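You operate a simulated robot arm through the tools that you are given. There is no shell and no other tool.

The job below is to be done with a simulated robot arm. You get a single attempt, and the scene is never put back.

## Task
Pot up the narrow-leaved plant in the green pot.
Fine: first scoop soil from the tub up to the line, spilling none, then stand the plant on it; lay the scoop back and close the tub; the other pot stays empty.

The check looks at the end state, three seconds after you hand in, the way a careful person would. Anything else that was tipped, shoved, dropped, spilled or broken makes it a failure.

## Robot
A 7-joint arm with a two-finger parallel gripper, fixed in place. Base frame: the origin is on the floor under the middle of its stand, x ahead of it, y to its left, z up. Readings come in m, rad, newtons and seconds.
With the tool pointing down near the work surface it reaches from about 0.44 to 0.92 m from the base axis. Its first joint turns from -2.496 to 2.496 rad. Payload 3 kg.
The tool frame sits at the grasp point between the pads (the TCP): z along the fingers, y along the line on which they close. The tips reach 0.03 m beyond it. Largest opening 0.094 m; finger width 0.028, thickness 0.01; the body of the gripper, 0.05 by 0.096 m, starts 0.055 m behind the TCP.
Orientation is that of the tool frame in the base frame, as [roll, pitch, yaw] about the fixed x, y, z axes, in that order (R = Rz(yaw) Ry(pitch) Rx(roll)). With the fingers straight down and closing along the base's y, the tool's x points along the base's -x, its y along +y and its z along -z.

## Interface
- The arm moves only by the tool step_arm. Its argument "motion" is a list of rows, each a list of 7 numbers: the shift along the tool's x, y, z in units of 400 mm (1.0 is 400 mm), then the turn, a rotation vector about the tool's x, y, z in units of 60 degrees (1.0 is 60 degrees), then the gripper command, from -1 (fully open) to 1 (shut), values between in proportion. In form: [[tx, ty, tz, rx, ry, rz, hand], ...]. A call has 1 to 20 rows; each row is the pose to reach, as a shift and turn from the pose commanded when the call began, along the tool's axes at that moment. A call with a number of a shift or a turn outside -1 to 1 is refused whole. Each row takes 0.2 s and may step no farther than 0.05 m and 0.15 rad from the row before; otherwise, or with a gripper value out of range, the whole call is refused. A pose out of reach is approached as far as the arm can. The call stops where the force on the tool passes 40 N (or 10 N more than at its start, if that is more) or the arm is blocked; 0.2 s more then pass. Each finger travels about 0.072 m/s and halts on what it meets, pressing with about 21 N; the grip force reading is that of the motor and also rises with nothing between the fingers. The clock runs only during rows and for 0.2 s after the last one: add rows that repeat a pose to give the fingers time. The reply holds the time, the measured pose of the TCP, the force on the tool along the base axes, the opening and the grip force, in the units named above and with some noise, with the torque about the TCP (base axes, N m) and any sound that the robot's microphone picked up.
- Cameras (640 x 400 px; columns grow to the right, rows downward): "scene" is fixed at [0.4002, 0.5005, 1.388]; the picture's right is [-0.27, -0.96, 0.00], its down [-0.92, 0.26, -0.29] and it looks along [0.28, -0.08, -0.96] (base axes); focal length 214 px, centre (320, 200). "wrist" rides on the gripper at [0.076, 0.014, -0.103] in the tool frame; the picture's right is [-0.18, 0.98, 0.00], its down [-0.75, -0.14, -0.64] and it looks along [-0.63, -0.12, 0.77] (tool axes); focal length 243 px, centre (320, 200). There is no depth. A picture from a camera that has moved, and an enlarged one, comes with that camera's place and axes in the base frame and with its lens.
- get_image(camera): a new picture of that camera. No time passes.
- zoom(camera, box): a new picture of the part [left, top, right, bottom] of that camera's present view, enlarged. No time passes.
- job_done(): hands the job in; it is judged then, once.

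Nothing tells you positions but the pictures and the camera data. Unless the task says otherwise, let go and move clear before handing in.

The tools are called after ">>>" by a JSON object that holds its "name" and its "arguments". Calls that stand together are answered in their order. step_arm: Moves the arm, as the interface text tells. Its arguments: {"type":"object","properties":{"motion":{"type":"array"}},"required":["motion"]} The other tools are called the same way: get_image (camera) takes a picture; zoom (camera, box) takes an enlarged picture of a part of a camera's view; job_done () hands the job in.

At the start:

```text
time: 0.0
eef_pos: [0.5113, 0.2108, 1.1461]
tool_rot: [-3.14, 0.0, -3.141]
contact_force: [-0.9, 0.9, 0.8]
moment: [-0.03, -0.04, 0.01]
grip_width: 0.0941
finger_force: 0.0
```

scene: 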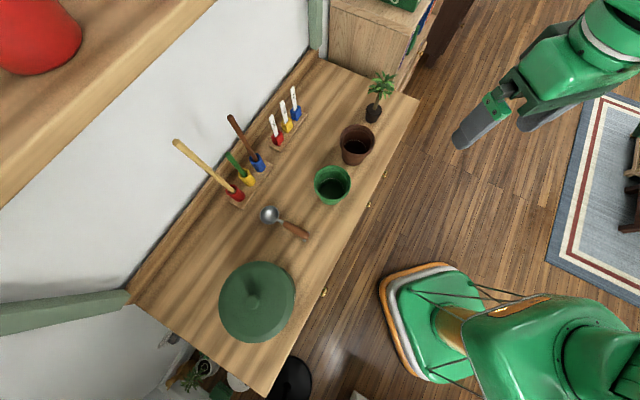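
wrist: 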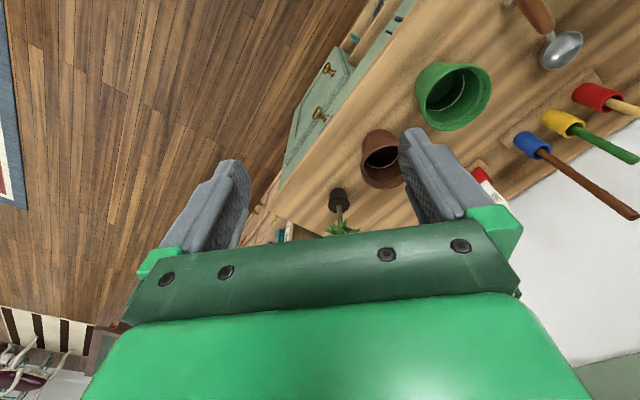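

I see a bench with a lidded green tub, a scoop, a green pot, a brown pot and a single plant, with holders of markers or tools behind them. I'll zoom in to work out positions before moving anything.

>>> {"name": "zoom", "arguments": {"camera": "scene", "box": [200, 140, 400, 265]}}

>>> {"name": "zoom", "arguments": {"camera": "scene", "box": [160, 240, 352, 360]}}

>>> {"name": "zoom", "arguments": {"camera": "scene", "box": [300, 50, 460, 150]}}

>>> {"name": "zoom", "arguments": {"camera": "wrist", "box": [320, 0, 640, 200]}}

```text
3.20 times, centred on (300, 202) of scene
camera zoom: at [0.4002, 0.5005, 1.388], right [-0.27, -0.96, 0.0], down [-0.92, 0.26, -0.29], along [0.28, -0.08, -0.96], focal length 686 px, centre (384, 192)
```

zoom: 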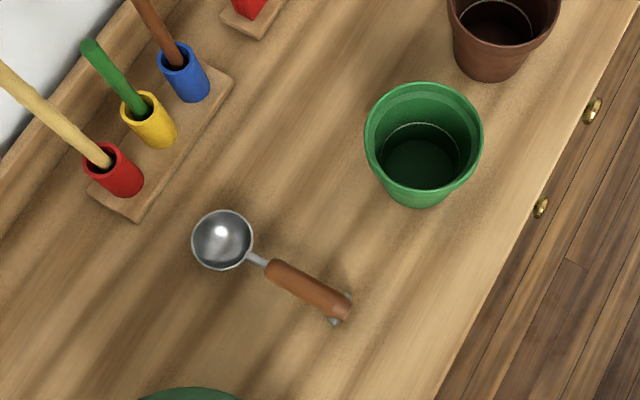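

```text
3.33 times, centred on (256, 300) of scene
camera zoom: at [0.4002, 0.5005, 1.388], right [-0.27, -0.96, 0.0], down [-0.92, 0.26, -0.29], along [0.28, -0.08, -0.96], focal length 715 px, centre (533, -133)
```

zoom: 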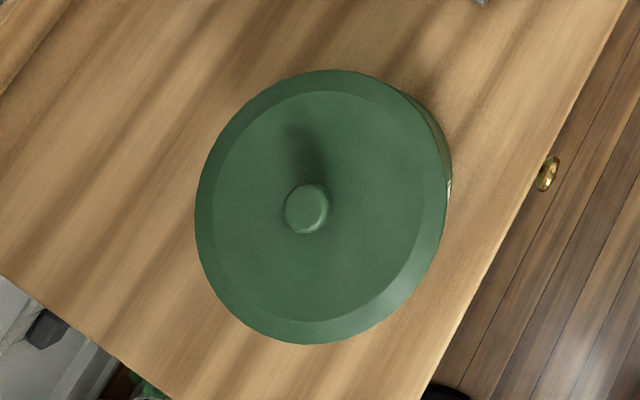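

```text
4.00 times, centred on (380, 100) of scene
camera zoom: at [0.4002, 0.5005, 1.388], right [-0.27, -0.96, 0.0], down [-0.92, 0.26, -0.29], along [0.28, -0.08, -0.96], focal length 858 px, centre (80, 600)
```

zoom: 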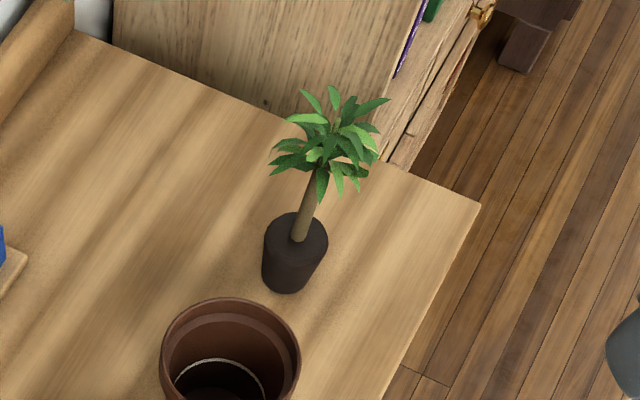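

```text
2.00 times, centred on (480, 100) of wrist
camera zoom: at [0.4341, 0.2255, 1.2483], right [0.18, 0.98, 0.0], down [0.75, -0.14, 0.64], along [0.63, -0.12, -0.77], focal length 485 px, centre (0, 400)
```

zoom: 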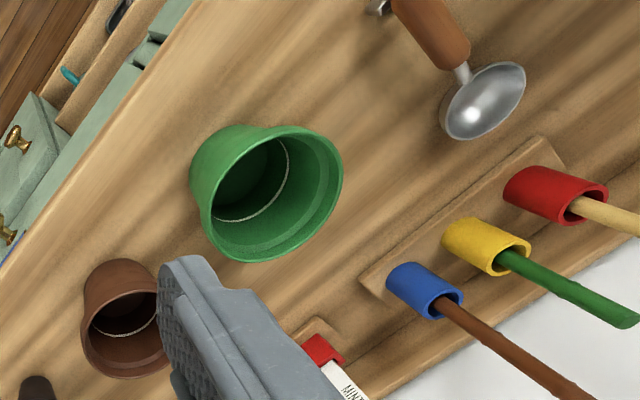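

The geometry so far puts the bench near z 0.76. The green pot rim is around (0.588, 0.413, 0.857), the scoop bowl around (0.573, 0.603), the tub around (0.37, 0.65), and the plant around (0.82, 0.19). I'll move the wrist camera over the bench to refine these.

>>> {"name": "step_arm", "arguments": {"motion": [[0.1, 0.06, 0, 0, 0, 0, -1], [0.2, 0.12, 0, 0, 0, 0, -1], [0.25, 0.2, 0, 0, 0, 0, -1], [0.25, 0.3, 0, 0, 0, 0, -1], [0.25, 0.4, 0, 0, 0, 0, -1], [0.25, 0.5, 0, 0, 0, 0, -1], [0.25, 0.5, 0, 0, 0, 0, -1]]}}

>>> {"name": "get_image", "arguments": {"camera": "wrist"}}

>>> {"name": "get_image", "arguments": {"camera": "scene"}}

```text
time: 1.6
eef_pos: [0.4105, 0.4124, 1.1468]
tool_rot: [-3.141, -0.001, -3.141]
contact_force: [-0.6, 0.6, -0.1]
moment: [0.01, -0.02, 0.02]
grip_width: 0.0939
finger_force: 0.0
```

```text
taken
camera wrist: at [0.3335, 0.4265, 1.2496], right [0.18, 0.98, 0.0], down [0.75, -0.14, 0.64], along [0.63, -0.12, -0.77], focal length 243 px, centre (320, 200)
```

wrist: 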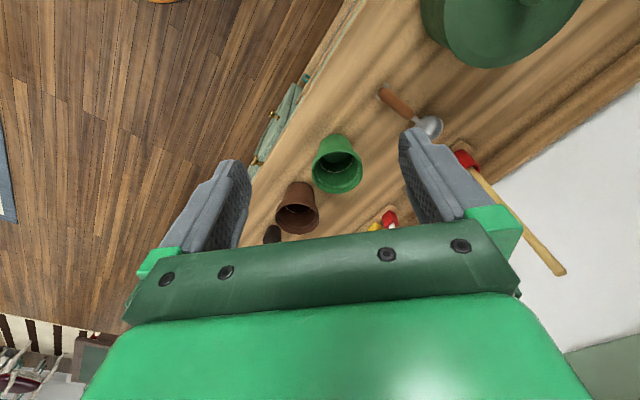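

```text
taken
```

scene: 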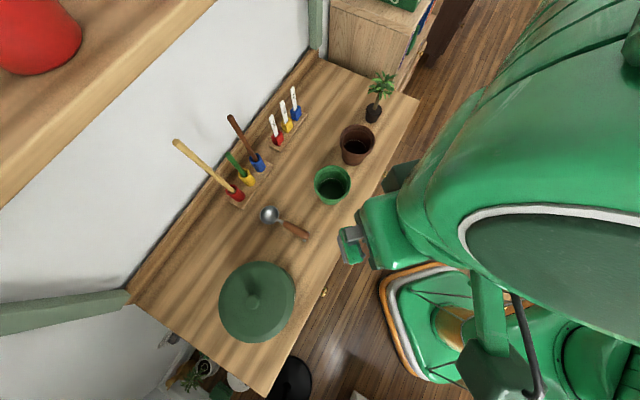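

From here both pots and the scoop are in view. The bench runs diagonally at about 45° to the base, so I'll turn the tool to face it squarely and look again.

>>> {"name": "step_arm", "arguments": {"motion": [[0, 0, 0, 0, 0, -0.125, -1], [0, 0, 0, 0, 0, -0.25, -1], [0, 0, 0, 0, 0, -0.375, -1], [0, 0, 0, 0, 0, -0.5, -1], [0, 0, 0, 0, 0, -0.625, -1], [0, 0, 0, 0, 0, -0.75, -1], [0, 0, 0, 0, 0, -0.75, -1]]}}

>>> {"name": "get_image", "arguments": {"camera": "wrist"}}

```text
time: 3.2
eef_pos: [0.4093, 0.4108, 1.1457]
tool_rot: [3.141, -0.001, -2.354]
contact_force: [0.2, 1.0, -0.3]
moment: [-0.01, 0.01, 0.0]
grip_width: 0.0937
finger_force: 0.1
```

```text
taken
camera wrist: at [0.3461, 0.3674, 1.2492], right [-0.57, 0.82, 0.0], down [0.63, 0.43, 0.64], along [0.53, 0.36, -0.77], focal length 243 px, centre (320, 200)
```

wrist: 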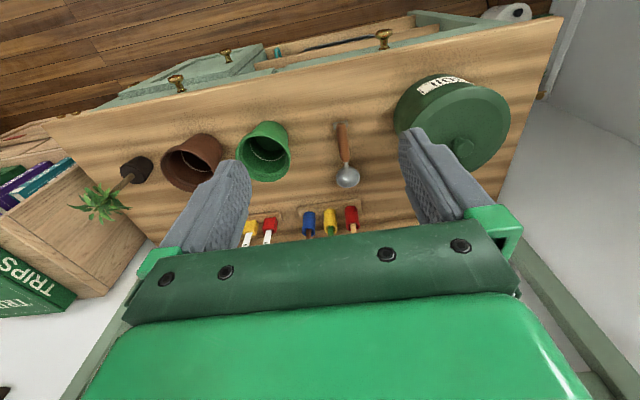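

>>> {"name": "zoom", "arguments": {"camera": "wrist", "box": [300, 50, 540, 200]}}

>>> {"name": "zoom", "arguments": {"camera": "wrist", "box": [60, 80, 300, 230]}}

```text
2.67 times, centred on (420, 125) of wrist
camera zoom: at [0.3461, 0.3674, 1.2492], right [-0.57, 0.82, 0.0], down [0.63, 0.43, 0.64], along [0.53, 0.36, -0.77], focal length 647 px, centre (53, 400)
```

zoom: 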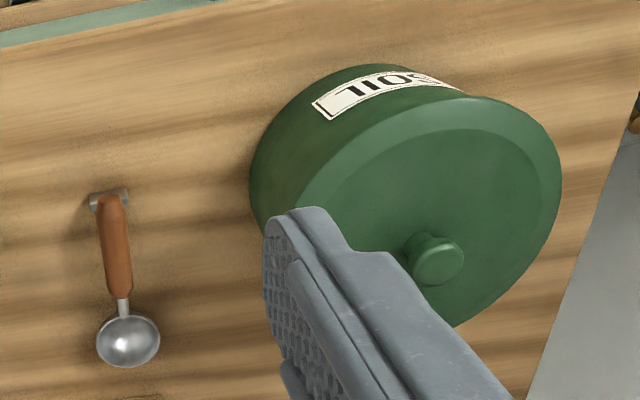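

```text
2.67 times, centred on (180, 155) of wrist
camera zoom: at [0.3461, 0.3674, 1.2492], right [-0.57, 0.82, 0.0], down [0.63, 0.43, 0.64], along [0.53, 0.36, -0.77], focal length 647 px, centre (693, 320)
```

zoom: 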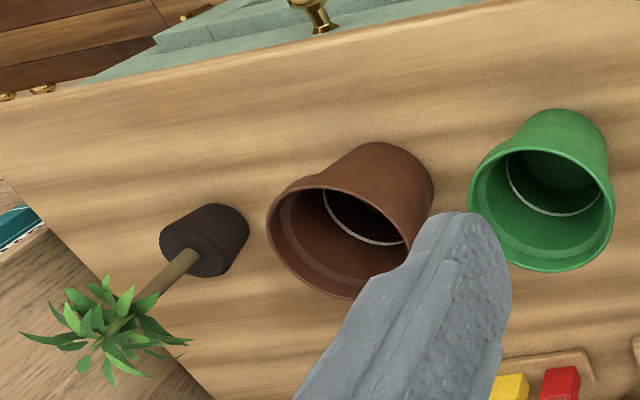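

The layout in bench terms: the pots, scoop and tub line up at about 0.71 m along the 45° radial, spaced along the bench, and the SOIL tub has a small knob at about (0.367, 0.655, 0.90). I'll take a closer look at the scoop and at the thing under its handle.

>>> {"name": "step_arm", "arguments": {"motion": [[-0.04, 0.01, 0.1, 0, 0, 0, -1], [-0.08, 0.02, 0.2, 0, 0, 0, -1], [-0.12, 0.03, 0.3, 0, 0, 0, -1], [-0.17, 0.04, 0.4, 0, 0, 0, -1], [-0.22, 0.05, 0.48, 0, 0, 0, -1], [-0.25, 0.05, 0.54, 0, 0, 0, -1], [-0.25, 0.05, 0.54, 0, 0, 0, -1]]}}

>>> {"name": "get_image", "arguments": {"camera": "wrist"}}

```text
time: 4.8
eef_pos: [0.4678, 0.497, 0.9297]
tool_rot: [-3.14, 0.0, -2.357]
contact_force: [-0.1, -0.8, -0.3]
moment: [-0.02, 0.01, 0.0]
grip_width: 0.0939
finger_force: 0.0
```

```text
taken
camera wrist: at [0.4029, 0.4517, 1.0331], right [-0.56, 0.83, 0.0], down [0.63, 0.43, 0.64], along [0.53, 0.36, -0.77], focal length 243 px, centre (320, 200)
```

wrist: 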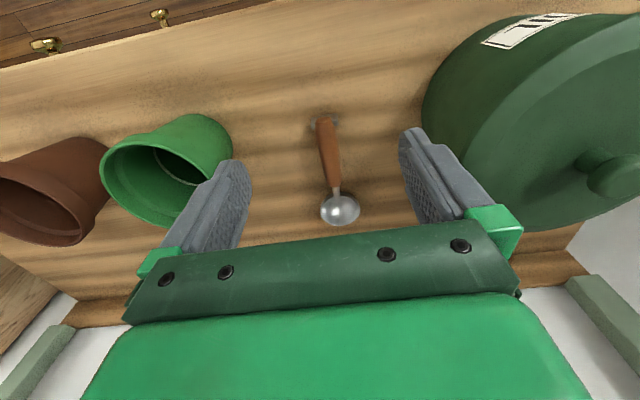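

>>> {"name": "zoom", "arguments": {"camera": "wrist", "box": [260, 90, 420, 240]}}

>>> {"name": "zoom", "arguments": {"camera": "wrist", "box": [400, 0, 640, 240]}}

>>> {"name": "zoom", "arguments": {"camera": "wrist", "box": [0, 90, 260, 260]}}

>>> {"name": "zoom", "arguments": {"camera": "scene", "box": [245, 190, 325, 250]}}

```text
2.67 times, centred on (340, 165) of wrist
camera zoom: at [0.4029, 0.4517, 1.0331], right [-0.56, 0.83, 0.0], down [0.63, 0.43, 0.64], along [0.53, 0.36, -0.77], focal length 647 px, centre (267, 293)
```

zoom: 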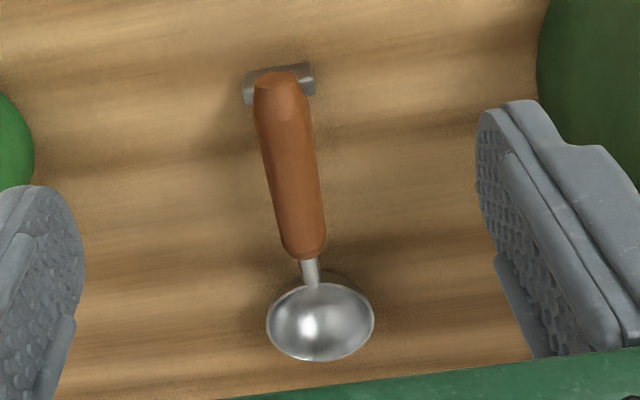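

```text
1.67 times, centred on (520, 120) of wrist
camera zoom: at [0.4029, 0.4517, 1.0331], right [-0.56, 0.83, 0.0], down [0.63, 0.43, 0.64], along [0.53, 0.36, -0.77], focal length 404 px, centre (-13, 333)
```

zoom: 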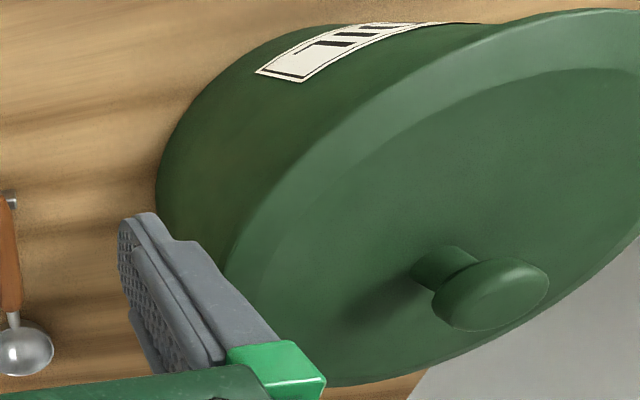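

```text
2.35 times, centred on (130, 175) of wrist
camera zoom: at [0.4029, 0.4517, 1.0331], right [-0.56, 0.83, 0.0], down [0.63, 0.43, 0.64], along [0.53, 0.36, -0.77], focal length 571 px, centre (767, 259)
```

zoom: 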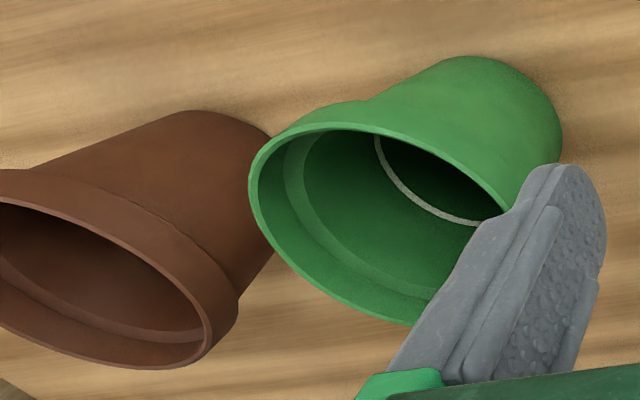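

```text
6.67 times, centred on (285, 220) of scene
camera zoom: at [0.4002, 0.5005, 1.388], right [-0.27, -0.96, 0.0], down [-0.92, 0.26, -0.29], along [0.28, -0.08, -0.96], focal length 1430 px, centre (553, 67)
```

zoom: 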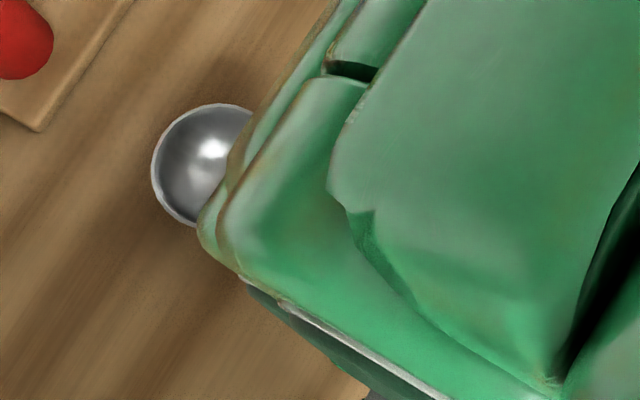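

The scoop lies along the radial at about t = +0.02, with its handle from r 0.70 to 0.785 and a cup about 5 cm wide. I'll touch a clear patch of bench with closed fingers to get its exact height.

>>> {"name": "step_arm", "arguments": {"motion": [[0.05, 0, 0, 0, 0, 0, 0], [0.0925, 0, 0.05, 0, 0, 0, 1], [0.0925, 0, 0.15, 0, 0, 0, 1], [0.0925, 0, 0.25, 0, 0, 0, 1], [0.0925, 0, 0.3, 0, 0, 0, 1], [0.0925, 0, 0.32, 0, 0, 0, 1], [0.0925, 0, 0.33, 0, 0, 0, 1], [0.0925, 0, 0.34, 0, 0, 0, 1], [0.0925, 0, 0.35, 0, 0, 0, 1], [0.0925, 0, 0.36, 0, 0, 0, 1], [0.0925, 0, 0.37, 0, 0, 0, 1], [0.0925, 0, 0.38, 0, 0, 0, 1], [0.0925, 0, 0.39, 0, 0, 0, 1], [0.0925, 0, 0.4, 0, 0, 0, 1]]}}

```text
time: 6.9
eef_pos: [0.4414, 0.4707, 0.7902]
tool_rot: [-3.139, 0.004, -2.356]
contact_force: [0.4, -0.9, 4.7]
moment: [-0.07, 0.04, -0.05]
grip_width: 0.0
finger_force: 20.9
stopped in row 10: the force on the tool passed its limit at 55 N (the readings are from after the stop); the commanded pose is now the measured one
```

The bench top is at z = 0.760. I'll take a close image of the scoop from this low position.

>>> {"name": "step_arm", "arguments": {"motion": [[0, 0, -0.025, 0, 0, 0, 1], [0, 0, -0.05, 0, 0, 0, 1]]}}

>>> {"name": "get_image", "arguments": {"camera": "wrist"}}

>>> {"name": "zoom", "arguments": {"camera": "wrist", "box": [240, 100, 440, 250]}}

```text
time: 7.5
eef_pos: [0.4413, 0.4696, 0.8085]
tool_rot: [-3.141, 0.001, -2.356]
contact_force: [-0.5, -0.6, 0.0]
moment: [-0.03, -0.03, 0.0]
grip_width: 0.0002
finger_force: 21.0
```

```text
taken
camera wrist: at [0.3773, 0.4257, 0.9112], right [-0.56, 0.83, 0.0], down [0.63, 0.43, 0.64], along [0.53, 0.36, -0.77], focal length 243 px, centre (320, 200)
```

wrist: 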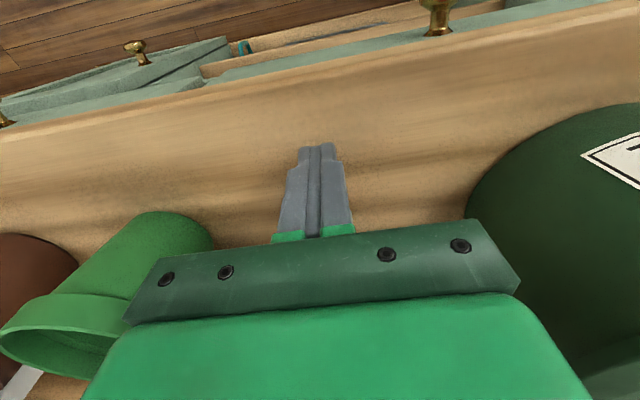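

```text
2.67 times, centred on (340, 175) of wrist
camera zoom: at [0.3773, 0.4257, 0.9112], right [-0.56, 0.83, 0.0], down [0.63, 0.43, 0.64], along [0.53, 0.36, -0.77], focal length 647 px, centre (267, 267)
```

zoom: 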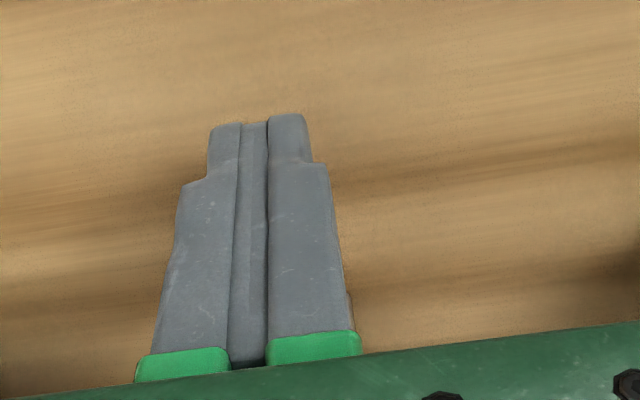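

Next I'll rise and move over the tub to find the knob precisely.

>>> {"name": "step_arm", "arguments": {"motion": [[0, 0, -0.12, 0, 0, 0, 0.5], [0, 0, -0.24, 0, 0, 0, -0.5], [0, 0, -0.36, 0, 0, 0, -1], [0, 0.08, -0.45, 0, 0, 0, -1], [0, 0.19, -0.48, 0, 0, 0, -1], [0, 0.31, -0.48, 0, 0, 0, -1], [0, 0.425, -0.48, 0, 0, 0, -1], [0, 0.425, -0.48, 0, 0, 0, -1]]}}

>>> {"name": "get_image", "arguments": {"camera": "wrist"}}

```text
time: 9.3
eef_pos: [0.319, 0.5888, 1.0024]
tool_rot: [-3.141, 0.003, -2.357]
contact_force: [0.5, 0.5, -0.2]
moment: [0.01, 0.02, -0.06]
grip_width: 0.0938
finger_force: 0.0
```

```text
taken
camera wrist: at [0.2561, 0.5458, 1.1051], right [-0.56, 0.83, 0.0], down [0.63, 0.43, 0.64], along [0.53, 0.36, -0.77], focal length 243 px, centre (320, 200)
```

wrist: 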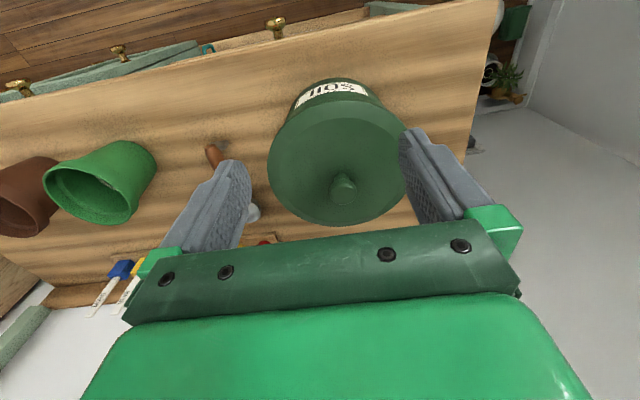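

>>> {"name": "zoom", "arguments": {"camera": "wrist", "box": [260, 70, 420, 230]}}

>>> {"name": "zoom", "arguments": {"camera": "wrist", "box": [0, 120, 160, 240]}}

```text
2.50 times, centred on (340, 150) of wrist
camera zoom: at [0.2561, 0.5458, 1.1051], right [-0.56, 0.83, 0.0], down [0.63, 0.43, 0.64], along [0.53, 0.36, -0.77], focal length 606 px, centre (270, 325)
```

zoom: 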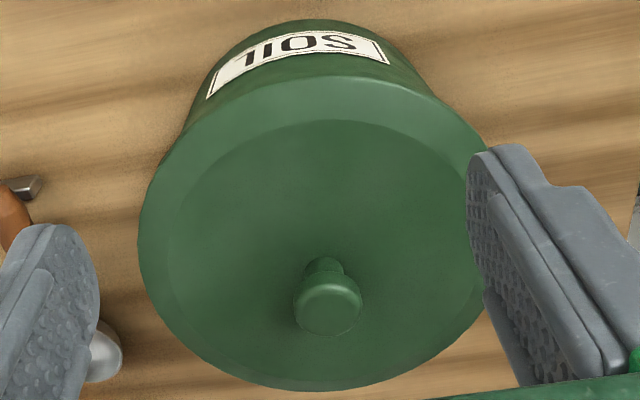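

```text
3.33 times, centred on (80, 180) of wrist
camera zoom: at [0.2561, 0.5458, 1.1051], right [-0.56, 0.83, 0.0], down [0.63, 0.43, 0.64], along [0.53, 0.36, -0.77], focal length 809 px, centre (1120, 267)
```

zoom: 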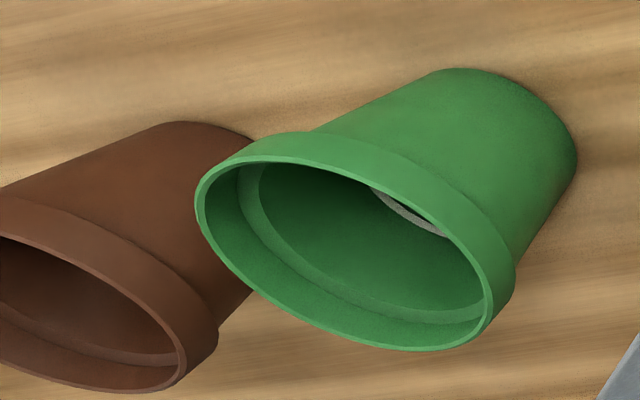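

The knob is mushroom-shaped with its top at about (r 0.724, t 0.200, z 0.907), and the lid is roughly 16 cm across. The only free spot big enough for the lid is behind the tub, so I'll check that the arm can reach it before lifting anything.

>>> {"name": "step_arm", "arguments": {"motion": [[-0.11, -0.02, 0, 0, 0, 0, -1], [-0.22, -0.04, 0, 0, 0, 0, -1], [-0.33, -0.06, 0, 0, 0, 0, -1], [-0.44, -0.08, 0, 0, 0, 0, -1], [-0.55, -0.1, 0, 0, 0, 0, -1], [-0.645, -0.1, 0, 0, 0, 0, -1], [-0.645, -0.1, 0.1, 0, 0, 0, -1], [-0.645, -0.1, 0.2, 0, 0, 0, -1], [-0.645, -0.1, 0.3, 0, 0, 0, -1], [-0.645, -0.1, 0.35, 0, 0, 0, -1], [-0.645, -0.1, 0.35, 0, 0, 0, -1]]}}

>>> {"name": "get_image", "arguments": {"camera": "wrist"}}

>>> {"name": "get_image", "arguments": {"camera": "scene"}}

```text
time: 11.7
eef_pos: [0.5178, 0.7297, 0.8775]
tool_rot: [-3.141, 0.001, -2.357]
contact_force: [-1.1, -0.6, 0.0]
moment: [0.01, -0.05, -0.02]
grip_width: 0.0941
finger_force: 0.0
out of reach, approached as far as the arm can: row 5, 6, 7, 8, 9, 10, 11
```

```text
taken
camera wrist: at [0.4542, 0.6861, 0.98], right [-0.56, 0.83, 0.0], down [0.63, 0.43, 0.64], along [0.53, 0.36, -0.77], focal length 243 px, centre (320, 200)
```

wrist: 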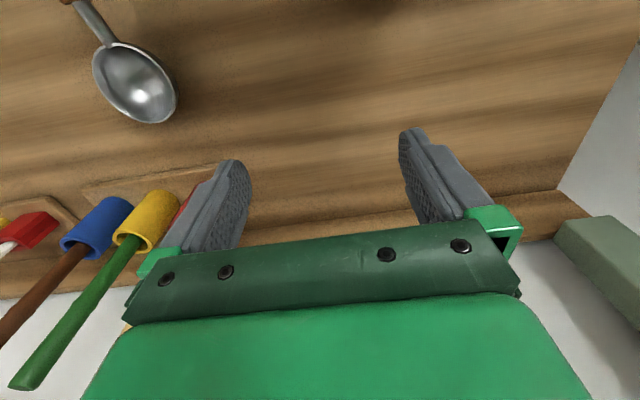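

```text
taken
```

scene: 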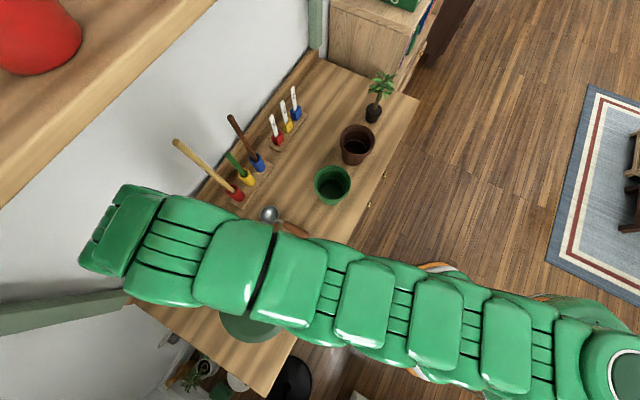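

The arm reaches about 0.895 m from its axis here, which is enough to set the lid at roughly r 0.88, t 0.135. I'll rise and go back over the knob.

>>> {"name": "step_arm", "arguments": {"motion": [[0.03, 0, -0.1, 0, 0, 0, -1], [0.06, 0, -0.2, 0, 0, 0, -1], [0.1, 0, -0.3, 0, 0, 0, -1], [0.15, 0.04, -0.35, 0, 0, 0, -1], [0.25, 0.08, -0.35, 0, 0, 0, -1], [0.35, 0.12, -0.35, 0, 0, 0, -1], [0.41, 0.12, -0.35, 0, 0, 0, -1], [0.41, 0.12, -0.35, 0, 0, 0, -1]]}}

```text
time: 13.5
eef_pos: [0.3686, 0.6495, 1.0185]
tool_rot: [3.141, 0.002, -2.357]
contact_force: [1.1, -0.9, -0.6]
moment: [0.0, 0.03, 0.02]
grip_width: 0.0939
finger_force: 0.1
```

>>> {"name": "step_arm", "arguments": {"motion": [[-0.01, 0.006, 0.05, 0, 0, 0, -1], [-0.01, 0.006, 0.12, 0, 0, 0, -1], [-0.01, 0.006, 0.17, 0, 0, 0, -1], [-0.01, 0.006, 0.17, 0, 0, 0, -1]]}}

>>> {"name": "zoom", "arguments": {"camera": "wrist", "box": [200, 80, 440, 240]}}

>>> {"name": "zoom", "arguments": {"camera": "scene", "box": [200, 240, 320, 350]}}

```text
time: 14.5
eef_pos: [0.3699, 0.6529, 0.9499]
tool_rot: [3.141, 0.002, -2.355]
contact_force: [0.0, -0.3, -0.5]
moment: [0.01, -0.01, -0.01]
grip_width: 0.094
finger_force: 0.1
```

```text
2.50 times, centred on (320, 160) of wrist
camera zoom: at [0.3049, 0.6086, 1.0523], right [-0.57, 0.82, 0.0], down [0.63, 0.43, 0.64], along [0.53, 0.36, -0.77], focal length 606 px, centre (320, 300)
```

zoom: 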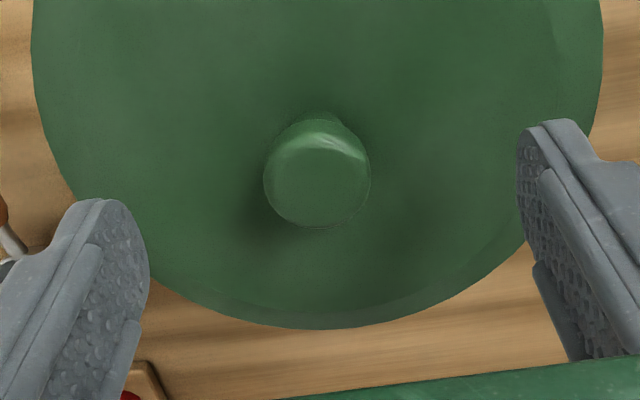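

```text
3.64 times, centred on (260, 295) of scene
camera zoom: at [0.4002, 0.5005, 1.388], right [-0.27, -0.96, 0.0], down [-0.92, 0.26, -0.29], along [0.28, -0.08, -0.96], focal length 780 px, centre (538, -146)
```

zoom: 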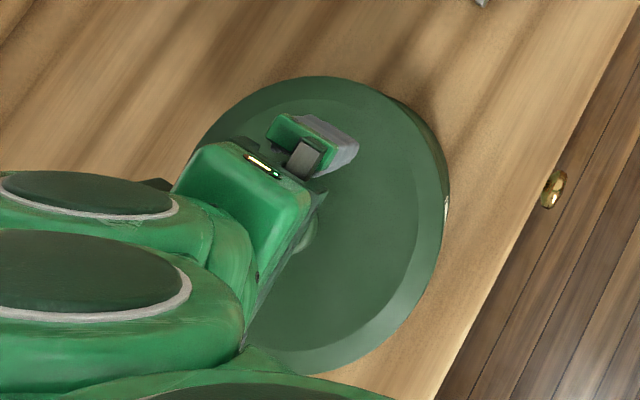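

The tool is centred over the knob to within a millimetre or two. I'll descend slowly and grip it.

>>> {"name": "step_arm", "arguments": {"motion": [[0, 0, 0.03, 0, 0, 0, -1], [0, 0, 0.05, 0, 0, 0, -1], [0, 0, 0.065, 0, 0, 0, -1], [0, 0, 0.075, 0, 0, 0, -1], [0, 0, 0.08, 0, 0, 0, -1], [0, 0, 0.08, 0, 0, 0, -0.3], [0, 0, 0.08, 0, 0, 0, 0.5], [0, 0, 0.08, 0, 0, 0, 1], [0, 0, 0.08, 0, 0, 0, 1], [0, 0, 0.08, 0, 0, 0, 1], [0, 0, 0.08, 0, 0, 0, 1]]}}

>>> {"name": "zoom", "arguments": {"camera": "wrist", "box": [200, 80, 440, 240]}}

```text
time: 16.9
eef_pos: [0.3689, 0.653, 0.92]
tool_rot: [3.141, 0.002, -2.358]
contact_force: [-0.7, -0.8, 0.9]
moment: [0.03, 0.03, 0.02]
grip_width: 0.027
finger_force: 21.4
heard: snap
```

```text
2.50 times, centred on (320, 160) of wrist
camera zoom: at [0.3058, 0.609, 1.0214], right [-0.57, 0.82, 0.0], down [0.63, 0.43, 0.64], along [0.53, 0.36, -0.77], focal length 606 px, centre (320, 300)
```

zoom: 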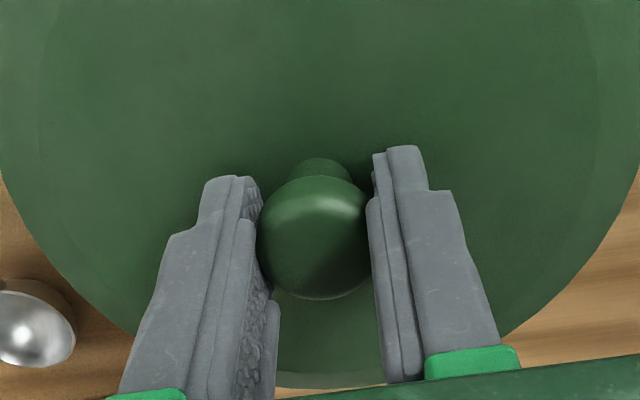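

The knob is held at 0.027 m width. I'll lift slowly and watch the force.

>>> {"name": "step_arm", "arguments": {"motion": [[0, 0, -0.0125, 0, 0, 0, 1], [0, 0, -0.025, 0, 0, 0, 1], [0, 0, -0.05, 0, 0, 0, 1], [0, 0, -0.075, 0, 0, 0, 1], [0, 0, -0.1, 0, 0, 0, 1], [0, 0, -0.125, 0, 0, 0, 1], [0, 0, -0.15, 0, 0, 0, 1], [0, 0, -0.175, 0, 0, 0, 1]]}}

>>> {"name": "get_image", "arguments": {"camera": "wrist"}}

>>> {"name": "get_image", "arguments": {"camera": "scene"}}

```text
time: 18.7
eef_pos: [0.369, 0.6529, 0.987]
tool_rot: [-3.141, 0.001, -2.358]
contact_force: [-0.3, -0.5, -0.9]
moment: [-0.03, -0.02, 0.0]
grip_width: 0.0269
finger_force: 21.4
```

```text
taken
camera wrist: at [0.3052, 0.6085, 1.09], right [-0.56, 0.83, 0.0], down [0.63, 0.43, 0.64], along [0.53, 0.36, -0.77], focal length 243 px, centre (320, 200)
```

wrist: 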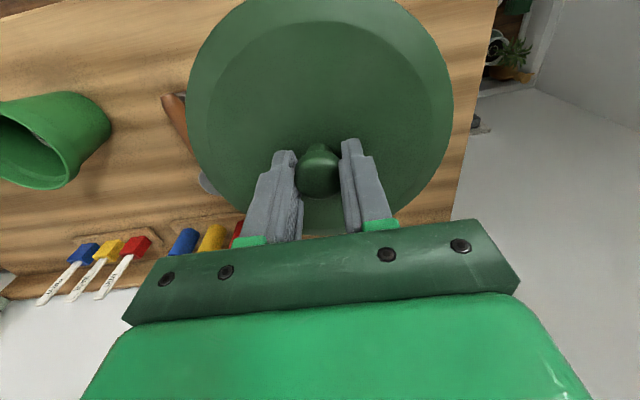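

```text
taken
```

scene: 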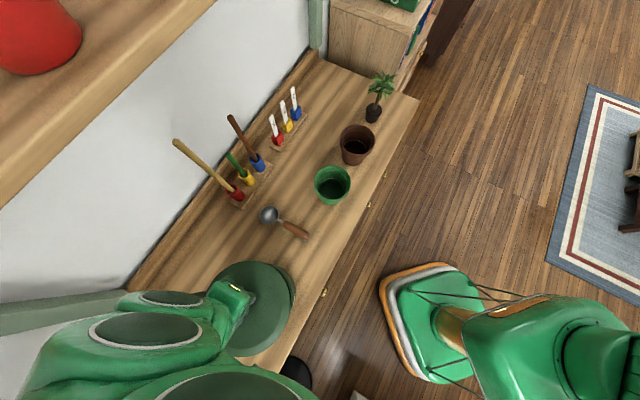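

The lid is off and level. I'll carry it to the free spot behind the tub, keeping it high until it clears the tub wall.

>>> {"name": "step_arm", "arguments": {"motion": [[-0.106, -0.027, 0, 0, 0, 0, 1], [-0.2185, -0.077, 0, 0, 0, 0, 1], [-0.306, -0.14, 0.04, 0, 0, 0, 1], [-0.356, -0.177, 0.07, 0, 0, 0, 1], [-0.381, -0.177, 0.09, 0, 0, 0, 1], [-0.4035, -0.177, 0.115, 0, 0, 0, 1], [-0.4035, -0.177, 0.115, 0, 0, 0, 1]]}}

>>> {"name": "get_image", "arguments": {"camera": "wrist"}}

>>> {"name": "get_image", "arguments": {"camera": "scene"}}

```text
time: 20.3
eef_pos: [0.5284, 0.7095, 0.9457]
tool_rot: [-3.141, 0.0, -2.356]
contact_force: [-0.5, -0.3, -0.9]
moment: [0.01, 0.05, 0.0]
grip_width: 0.0271
finger_force: 21.4
out of reach, approached as far as the arm can: row 6, 7
```

```text
taken
camera wrist: at [0.4638, 0.6657, 1.0491], right [-0.56, 0.83, 0.0], down [0.63, 0.43, 0.64], along [0.53, 0.36, -0.77], focal length 243 px, centre (320, 200)
```

wrist: 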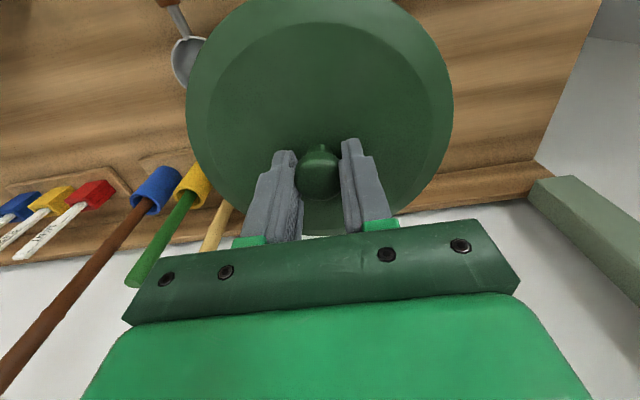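

```text
taken
```

scene: 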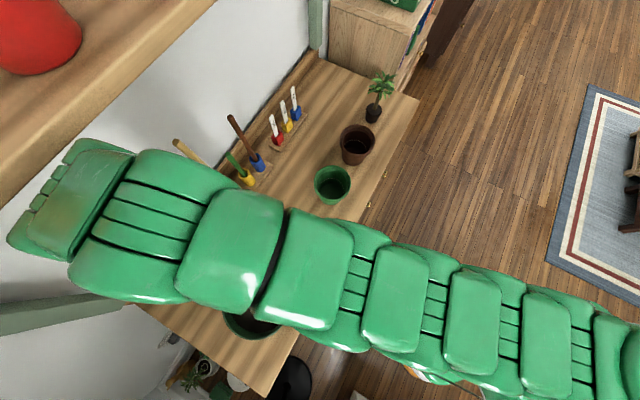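

The lid is now horizontally clear of the tub. I'll lower it toward the bench, moving out slightly as reach allows.

>>> {"name": "step_arm", "arguments": {"motion": [[-0.008, 0, 0.03, 0, 0, 0, 1], [-0.016, 0, 0.06, 0, 0, 0, 1], [-0.021, 0, 0.1, 0, 0, 0, 1], [-0.021, 0, 0.15, 0, 0, 0, 1], [-0.021, 0, 0.2, 0, 0, 0, 1], [-0.021, 0, 0.25, 0, 0, 0, 1], [-0.021, 0, 0.28, 0, 0, 0, 1], [-0.021, 0, 0.28, 0, 0, 0, 1]]}}

>>> {"name": "get_image", "arguments": {"camera": "wrist"}}

```text
time: 22.1
eef_pos: [0.5329, 0.7168, 0.8336]
tool_rot: [3.14, 0.002, -2.356]
contact_force: [-1.2, 0.1, -0.9]
moment: [-0.03, 0.01, 0.02]
grip_width: 0.0271
finger_force: 20.9
```

```text
taken
camera wrist: at [0.4681, 0.6725, 0.9365], right [-0.57, 0.82, 0.0], down [0.63, 0.43, 0.64], along [0.53, 0.36, -0.77], focal length 243 px, centre (320, 200)
```

wrist: 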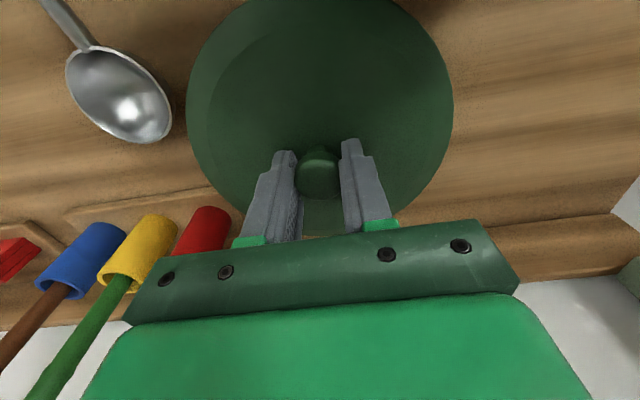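

>>> {"name": "step_arm", "arguments": {"motion": [[0, 0, 0.01, 0, 0, 0, 1], [0, 0, 0.02, 0, 0, 0, 1], [0, 0, 0.0275, 0, 0, 0, 1], [0, 0, 0.035, 0, 0, 0, 1]]}}

```text
time: 23.1
eef_pos: [0.519, 0.7257, 0.8217]
tool_rot: [-3.141, 0.002, -2.342]
contact_force: [-1.3, 0.2, -0.8]
moment: [0.01, 0.01, 0.02]
grip_width: 0.0273
finger_force: 20.8
```

The tool shifted sideways by about 1.5 cm without a force reading, which is unexpected. I'll look before going on.

>>> {"name": "get_image", "arguments": {"camera": "scene"}}

>>> {"name": "get_image", "arguments": {"camera": "wrist"}}

>>> {"name": "zoom", "arguments": {"camera": "scene", "box": [100, 100, 340, 260]}}

```text
taken
```

scene: 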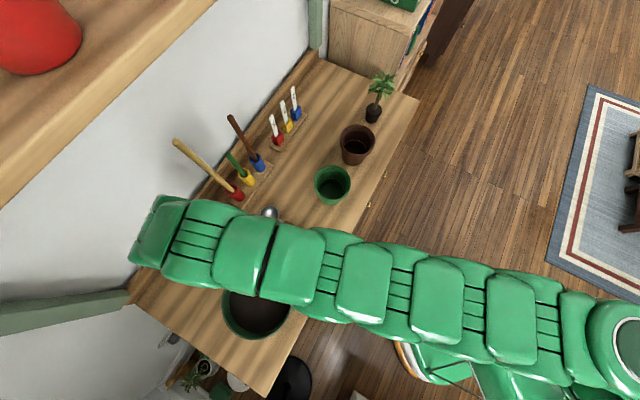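

```text
taken
camera wrist: at [0.4561, 0.6801, 0.9233], right [-0.58, 0.82, 0.0], down [0.63, 0.44, 0.64], along [0.53, 0.37, -0.77], focal length 243 px, centre (320, 200)
```

wrist: 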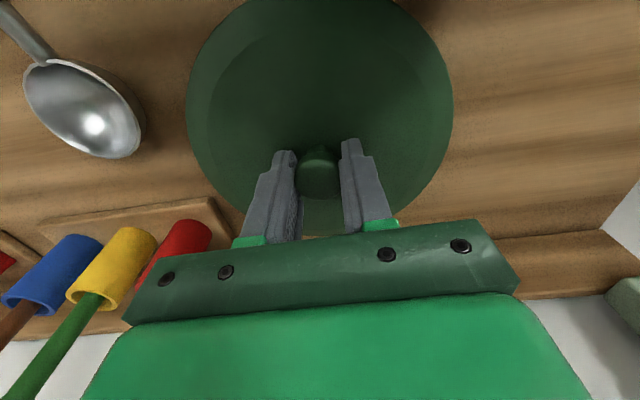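

```text
2.50 times, centred on (220, 180) of scene
camera zoom: at [0.4002, 0.5005, 1.388], right [-0.27, -0.96, 0.0], down [-0.92, 0.26, -0.29], along [0.28, -0.08, -0.96], focal length 536 px, centre (570, 250)
```

zoom: 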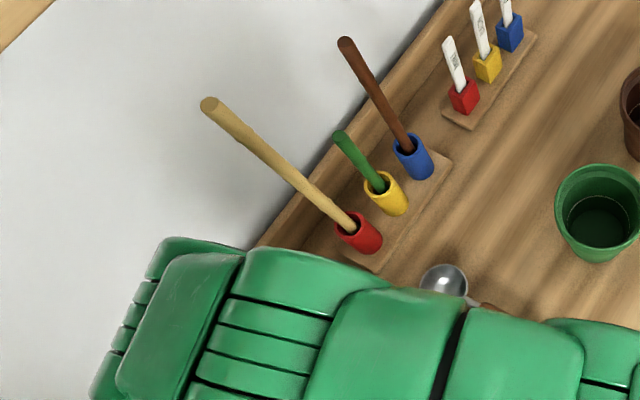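

>>> {"name": "step_arm", "arguments": {"motion": [[0, 0, -0.0175, 0, 0, 0, 1], [0, 0, -0.035, 0, 0, 0, 1], [0, 0, -0.035, 0, 0, 0, 1]]}}

```text
time: 23.9
eef_pos: [0.5189, 0.724, 0.8346]
tool_rot: [-3.14, 0.003, -2.341]
contact_force: [-0.8, -0.1, -1.5]
moment: [-0.01, 0.02, -0.01]
grip_width: 0.0268
finger_force: 20.9
```

>>> {"name": "step_arm", "arguments": {"motion": [[0, -0.0125, 0, 0, 0, 0, 1], [0, -0.025, 0, 0, 0, 0, 1], [0, -0.025, 0, 0, 0, 0, 1]]}}

```text
time: 24.7
eef_pos: [0.529, 0.717, 0.8354]
tool_rot: [-3.141, 0.001, -2.342]
contact_force: [0.4, -0.4, -0.7]
moment: [-0.03, 0.0, 0.0]
grip_width: 0.027
finger_force: 20.8
```

The commanded pose had shifted slightly, possibly near the reach limit, but it now tracks normally. I'll keep lowering the lid in small steps.

>>> {"name": "step_arm", "arguments": {"motion": [[0, 0, 0.015, 0, 0, 0, 1], [0, 0, 0.03, 0, 0, 0, 1], [0, 0, 0.03, 0, 0, 0, 1]]}}

```text
time: 25.5
eef_pos: [0.5273, 0.7174, 0.8228]
tool_rot: [3.141, 0.002, -2.341]
contact_force: [-0.9, 0.4, -0.4]
moment: [0.0, -0.02, 0.01]
grip_width: 0.0268
finger_force: 21.7
```

>>> {"name": "step_arm", "arguments": {"motion": [[0, 0, 0.0075, 0, 0, 0, 1], [0, 0, 0.015, 0, 0, 0, 1], [0, 0, 0.0225, 0, 0, 0, 1]]}}

```text
time: 26.3
eef_pos: [0.5293, 0.7178, 0.8127]
tool_rot: [-3.141, 0.002, -2.342]
contact_force: [0.3, 0.3, -0.2]
moment: [-0.02, 0.02, 0.02]
grip_width: 0.0268
finger_force: 21.0
```

>>> {"name": "step_arm", "arguments": {"motion": [[0, 0, 0.005, 0, 0, 0, 1], [0, 0, 0.01, 0, 0, 0, 1], [0, 0, 0.015, 0, 0, 0, 1]]}}

>>> {"name": "get_image", "arguments": {"camera": "wrist"}}

```text
time: 27.1
eef_pos: [0.5282, 0.7183, 0.8086]
tool_rot: [3.141, 0.002, -2.343]
contact_force: [-2.6, -2.7, 11.5]
moment: [-0.26, 0.1, 0.0]
grip_width: 0.0269
finger_force: 20.8
```

```text
taken
camera wrist: at [0.4641, 0.673, 0.9116], right [-0.58, 0.82, 0.0], down [0.63, 0.44, 0.64], along [0.53, 0.37, -0.76], focal length 243 px, centre (320, 200)
```

wrist: 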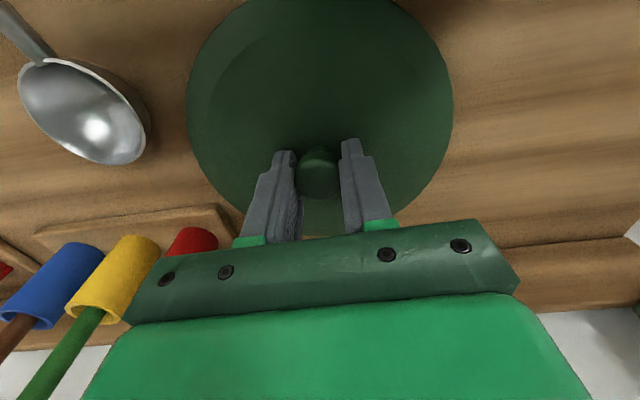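

The lid has touched the bench (11 N up). I'll release it and rise straight up.

>>> {"name": "step_arm", "arguments": {"motion": [[0, 0, -0.004, 0, 0, 0, 0.4], [0, 0, -0.004, 0, 0, 0, 0], [0, 0, -0.004, 0, 0, 0, -0.5], [0, 0, -0.004, 0, 0, 0, -0.5], [0, 0, -0.03, 0, 0, 0, -0.5], [0, 0, -0.1, 0, 0, 0, -0.5], [0, 0, -0.2, 0, 0, 0, -0.5], [0.05, 0, -0.3, 0, 0, 0, -0.5], [0.1, 0, -0.4, 0, 0, 0, -0.5], [0.15, 0, -0.48, 0, 0, 0, -0.5], [0.25, 0, -0.5, 0, 0, 0, -0.5], [0.37, 0, -0.5, 0, 0, 0, -0.5]]}}

>>> {"name": "get_image", "arguments": {"camera": "wrist"}}

>>> {"name": "get_image", "arguments": {"camera": "scene"}}

```text
time: 29.7
eef_pos: [0.4249, 0.6116, 1.0065]
tool_rot: [3.139, 0.004, -2.343]
contact_force: [1.3, -0.5, 0.1]
moment: [-0.01, -0.01, -0.02]
grip_width: 0.0705
finger_force: 0.0
```

```text
taken
camera wrist: at [0.3608, 0.5667, 1.1102], right [-0.57, 0.82, 0.0], down [0.63, 0.44, 0.64], along [0.53, 0.37, -0.77], focal length 243 px, centre (320, 200)
```

wrist: 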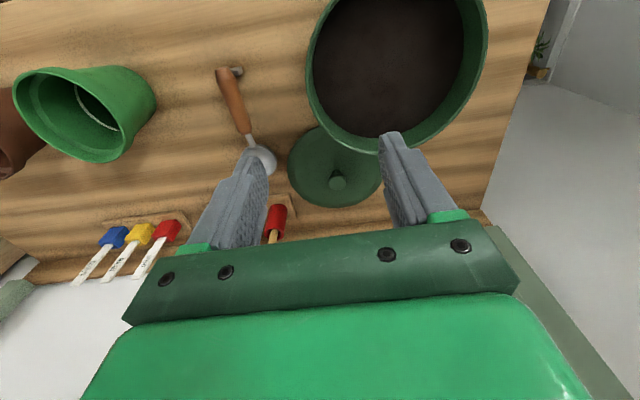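

```text
taken
```

scene: 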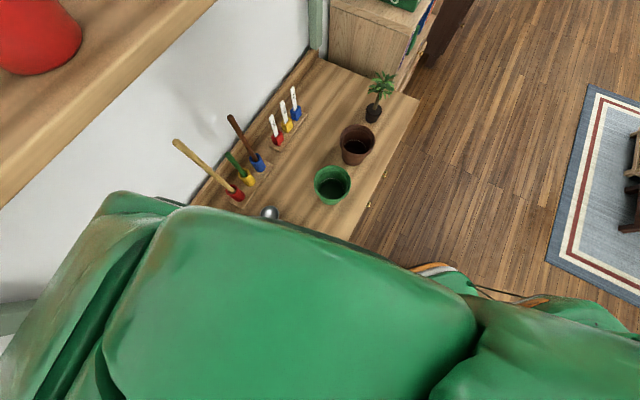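

The lid lies flat behind the tub and the soil is visible. I'll look closely at the soil level and the lid.

>>> {"name": "zoom", "arguments": {"camera": "wrist", "box": [280, 0, 500, 140]}}

>>> {"name": "zoom", "arguments": {"camera": "wrist", "box": [200, 50, 400, 220]}}

```text
2.86 times, centred on (390, 70) of wrist
camera zoom: at [0.3608, 0.5667, 1.1102], right [-0.57, 0.82, 0.0], down [0.63, 0.44, 0.64], along [0.53, 0.37, -0.77], focal length 693 px, centre (120, 571)
```

zoom: 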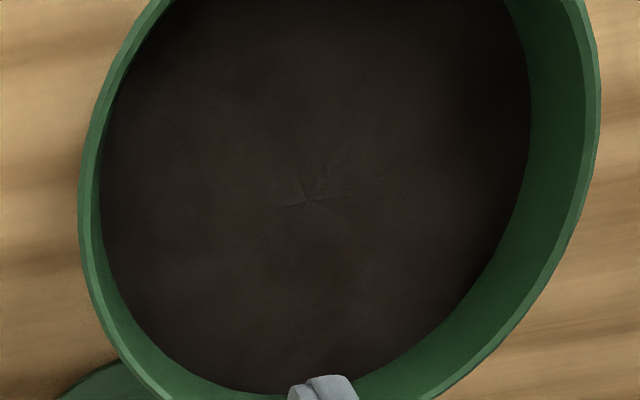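

```text
2.35 times, centred on (300, 135) of wrist
camera zoom: at [0.3608, 0.5667, 1.1102], right [-0.57, 0.82, 0.0], down [0.63, 0.44, 0.64], along [0.53, 0.37, -0.77], focal length 571 px, centre (367, 353)
```

zoom: 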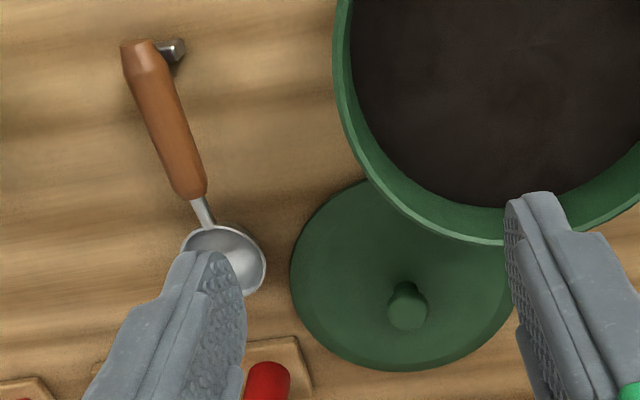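

The soil is a flat surface about 3–4 cm below the rim, at roughly z 0.838. I'll grip the scoop handle with the fingers leaning about 30° outward, so the cup can later be pitched down into the tub and pot. I'll hover first.

>>> {"name": "step_arm", "arguments": {"motion": [[0.03, -0.1, 0.0, 0, 0, 0.0124, -0.5], [0.06, -0.19, 0.05, 0, 0, 0.0124, -0.5], [0.1238, -0.2785, 0.1, 0, 0, 0.0124, -0.5], [0.1238, -0.2785, 0.141, 0, 0, 0.0124, -0.5], [0.1238, -0.2785, 0.141, 0, 0, 0.0124, -0.5]]}}

>>> {"name": "get_image", "arguments": {"camera": "wrist"}}

```text
time: 30.9
eef_pos: [0.4698, 0.499, 0.9508]
tool_rot: [-3.141, 0.003, -2.357]
contact_force: [-0.5, -0.8, -1.2]
moment: [0.0, 0.0, -0.03]
grip_width: 0.0704
finger_force: 0.1
```

```text
taken
camera wrist: at [0.4058, 0.4548, 1.0525], right [-0.57, 0.82, 0.0], down [0.63, 0.43, 0.64], along [0.53, 0.36, -0.77], focal length 243 px, centre (320, 200)
```

wrist: 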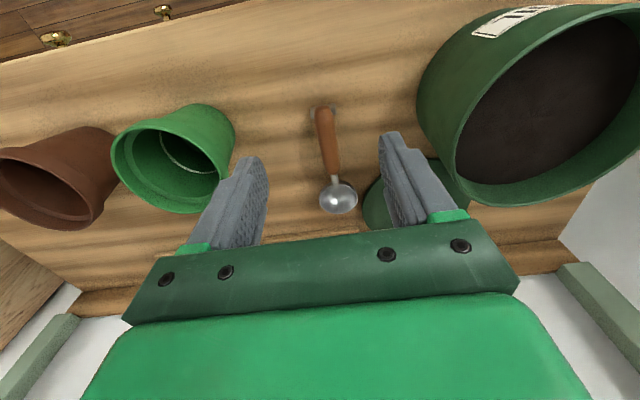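

>>> {"name": "step_arm", "arguments": {"motion": [[0, 0, 0, 0, -0.125, 0, -0.5], [0, 0, 0, 0, -0.25, 0, -0.5], [0, 0, 0, 0, -0.375, 0, -0.5], [0, 0, 0, 0, -0.5, 0, -0.5], [0, 0, 0, 0, -0.5, 0, -0.5]]}}

>>> {"name": "get_image", "arguments": {"camera": "wrist"}}

>>> {"name": "get_image", "arguments": {"camera": "scene"}}

```text
time: 32.1
eef_pos: [0.4703, 0.5005, 0.9527]
tool_rot: [3.141, 0.526, -2.355]
contact_force: [-0.5, -0.1, -0.6]
moment: [0.0, 0.0, 0.0]
grip_width: 0.0703
finger_force: 0.1
```

```text
taken
camera wrist: at [0.3765, 0.4266, 1.0021], right [-0.58, 0.81, 0.09], down [0.33, 0.13, 0.93], along [0.74, 0.58, -0.34], focal length 243 px, centre (320, 200)
```

wrist: 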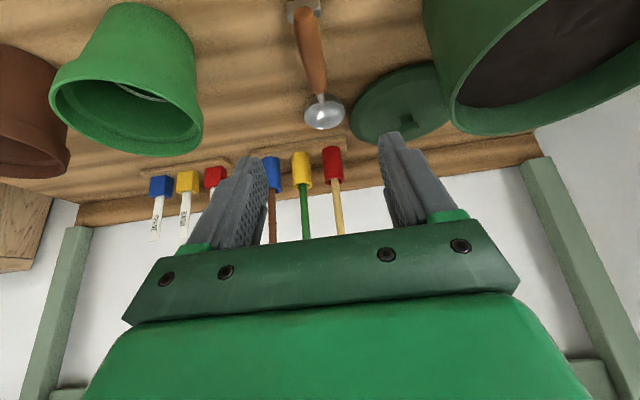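

```text
taken
```

scene: 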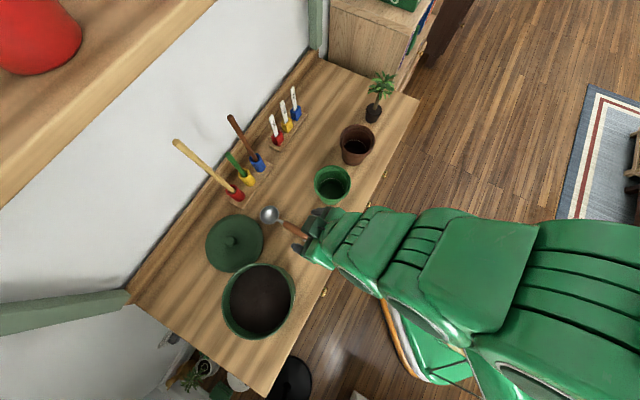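

>>> {"name": "zoom", "arguments": {"camera": "wrist", "box": [240, 0, 400, 140]}}

>>> {"name": "zoom", "arguments": {"camera": "scene", "box": [200, 190, 340, 350]}}

```text
2.86 times, centred on (320, 70) of wrist
camera zoom: at [0.3765, 0.4266, 1.0021], right [-0.58, 0.81, 0.09], down [0.33, 0.13, 0.93], along [0.74, 0.58, -0.34], focal length 693 px, centre (320, 571)
```

zoom: 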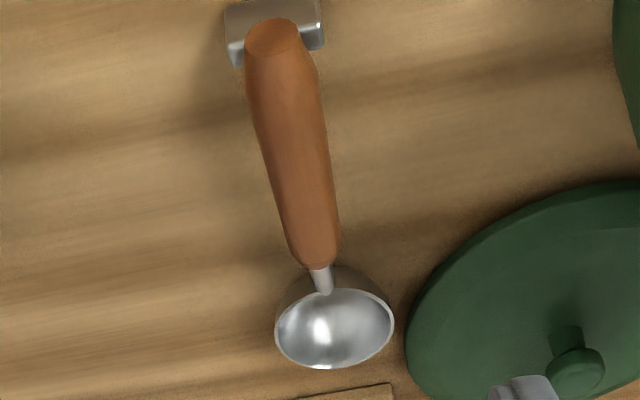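

```text
2.50 times, centred on (270, 270) of scene
camera zoom: at [0.4002, 0.5005, 1.388], right [-0.27, -0.96, 0.0], down [-0.92, 0.26, -0.29], along [0.28, -0.08, -0.96], focal length 536 px, centre (445, 25)
```

zoom: 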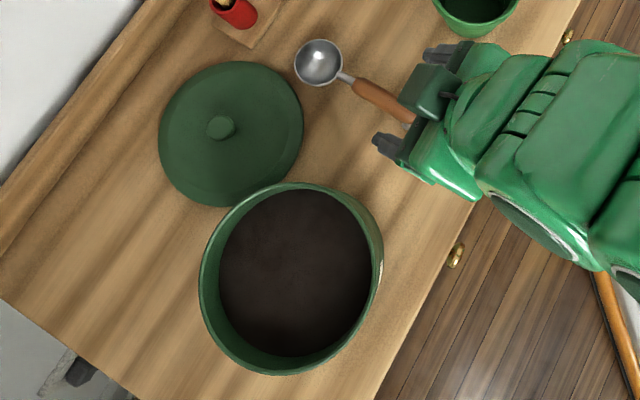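

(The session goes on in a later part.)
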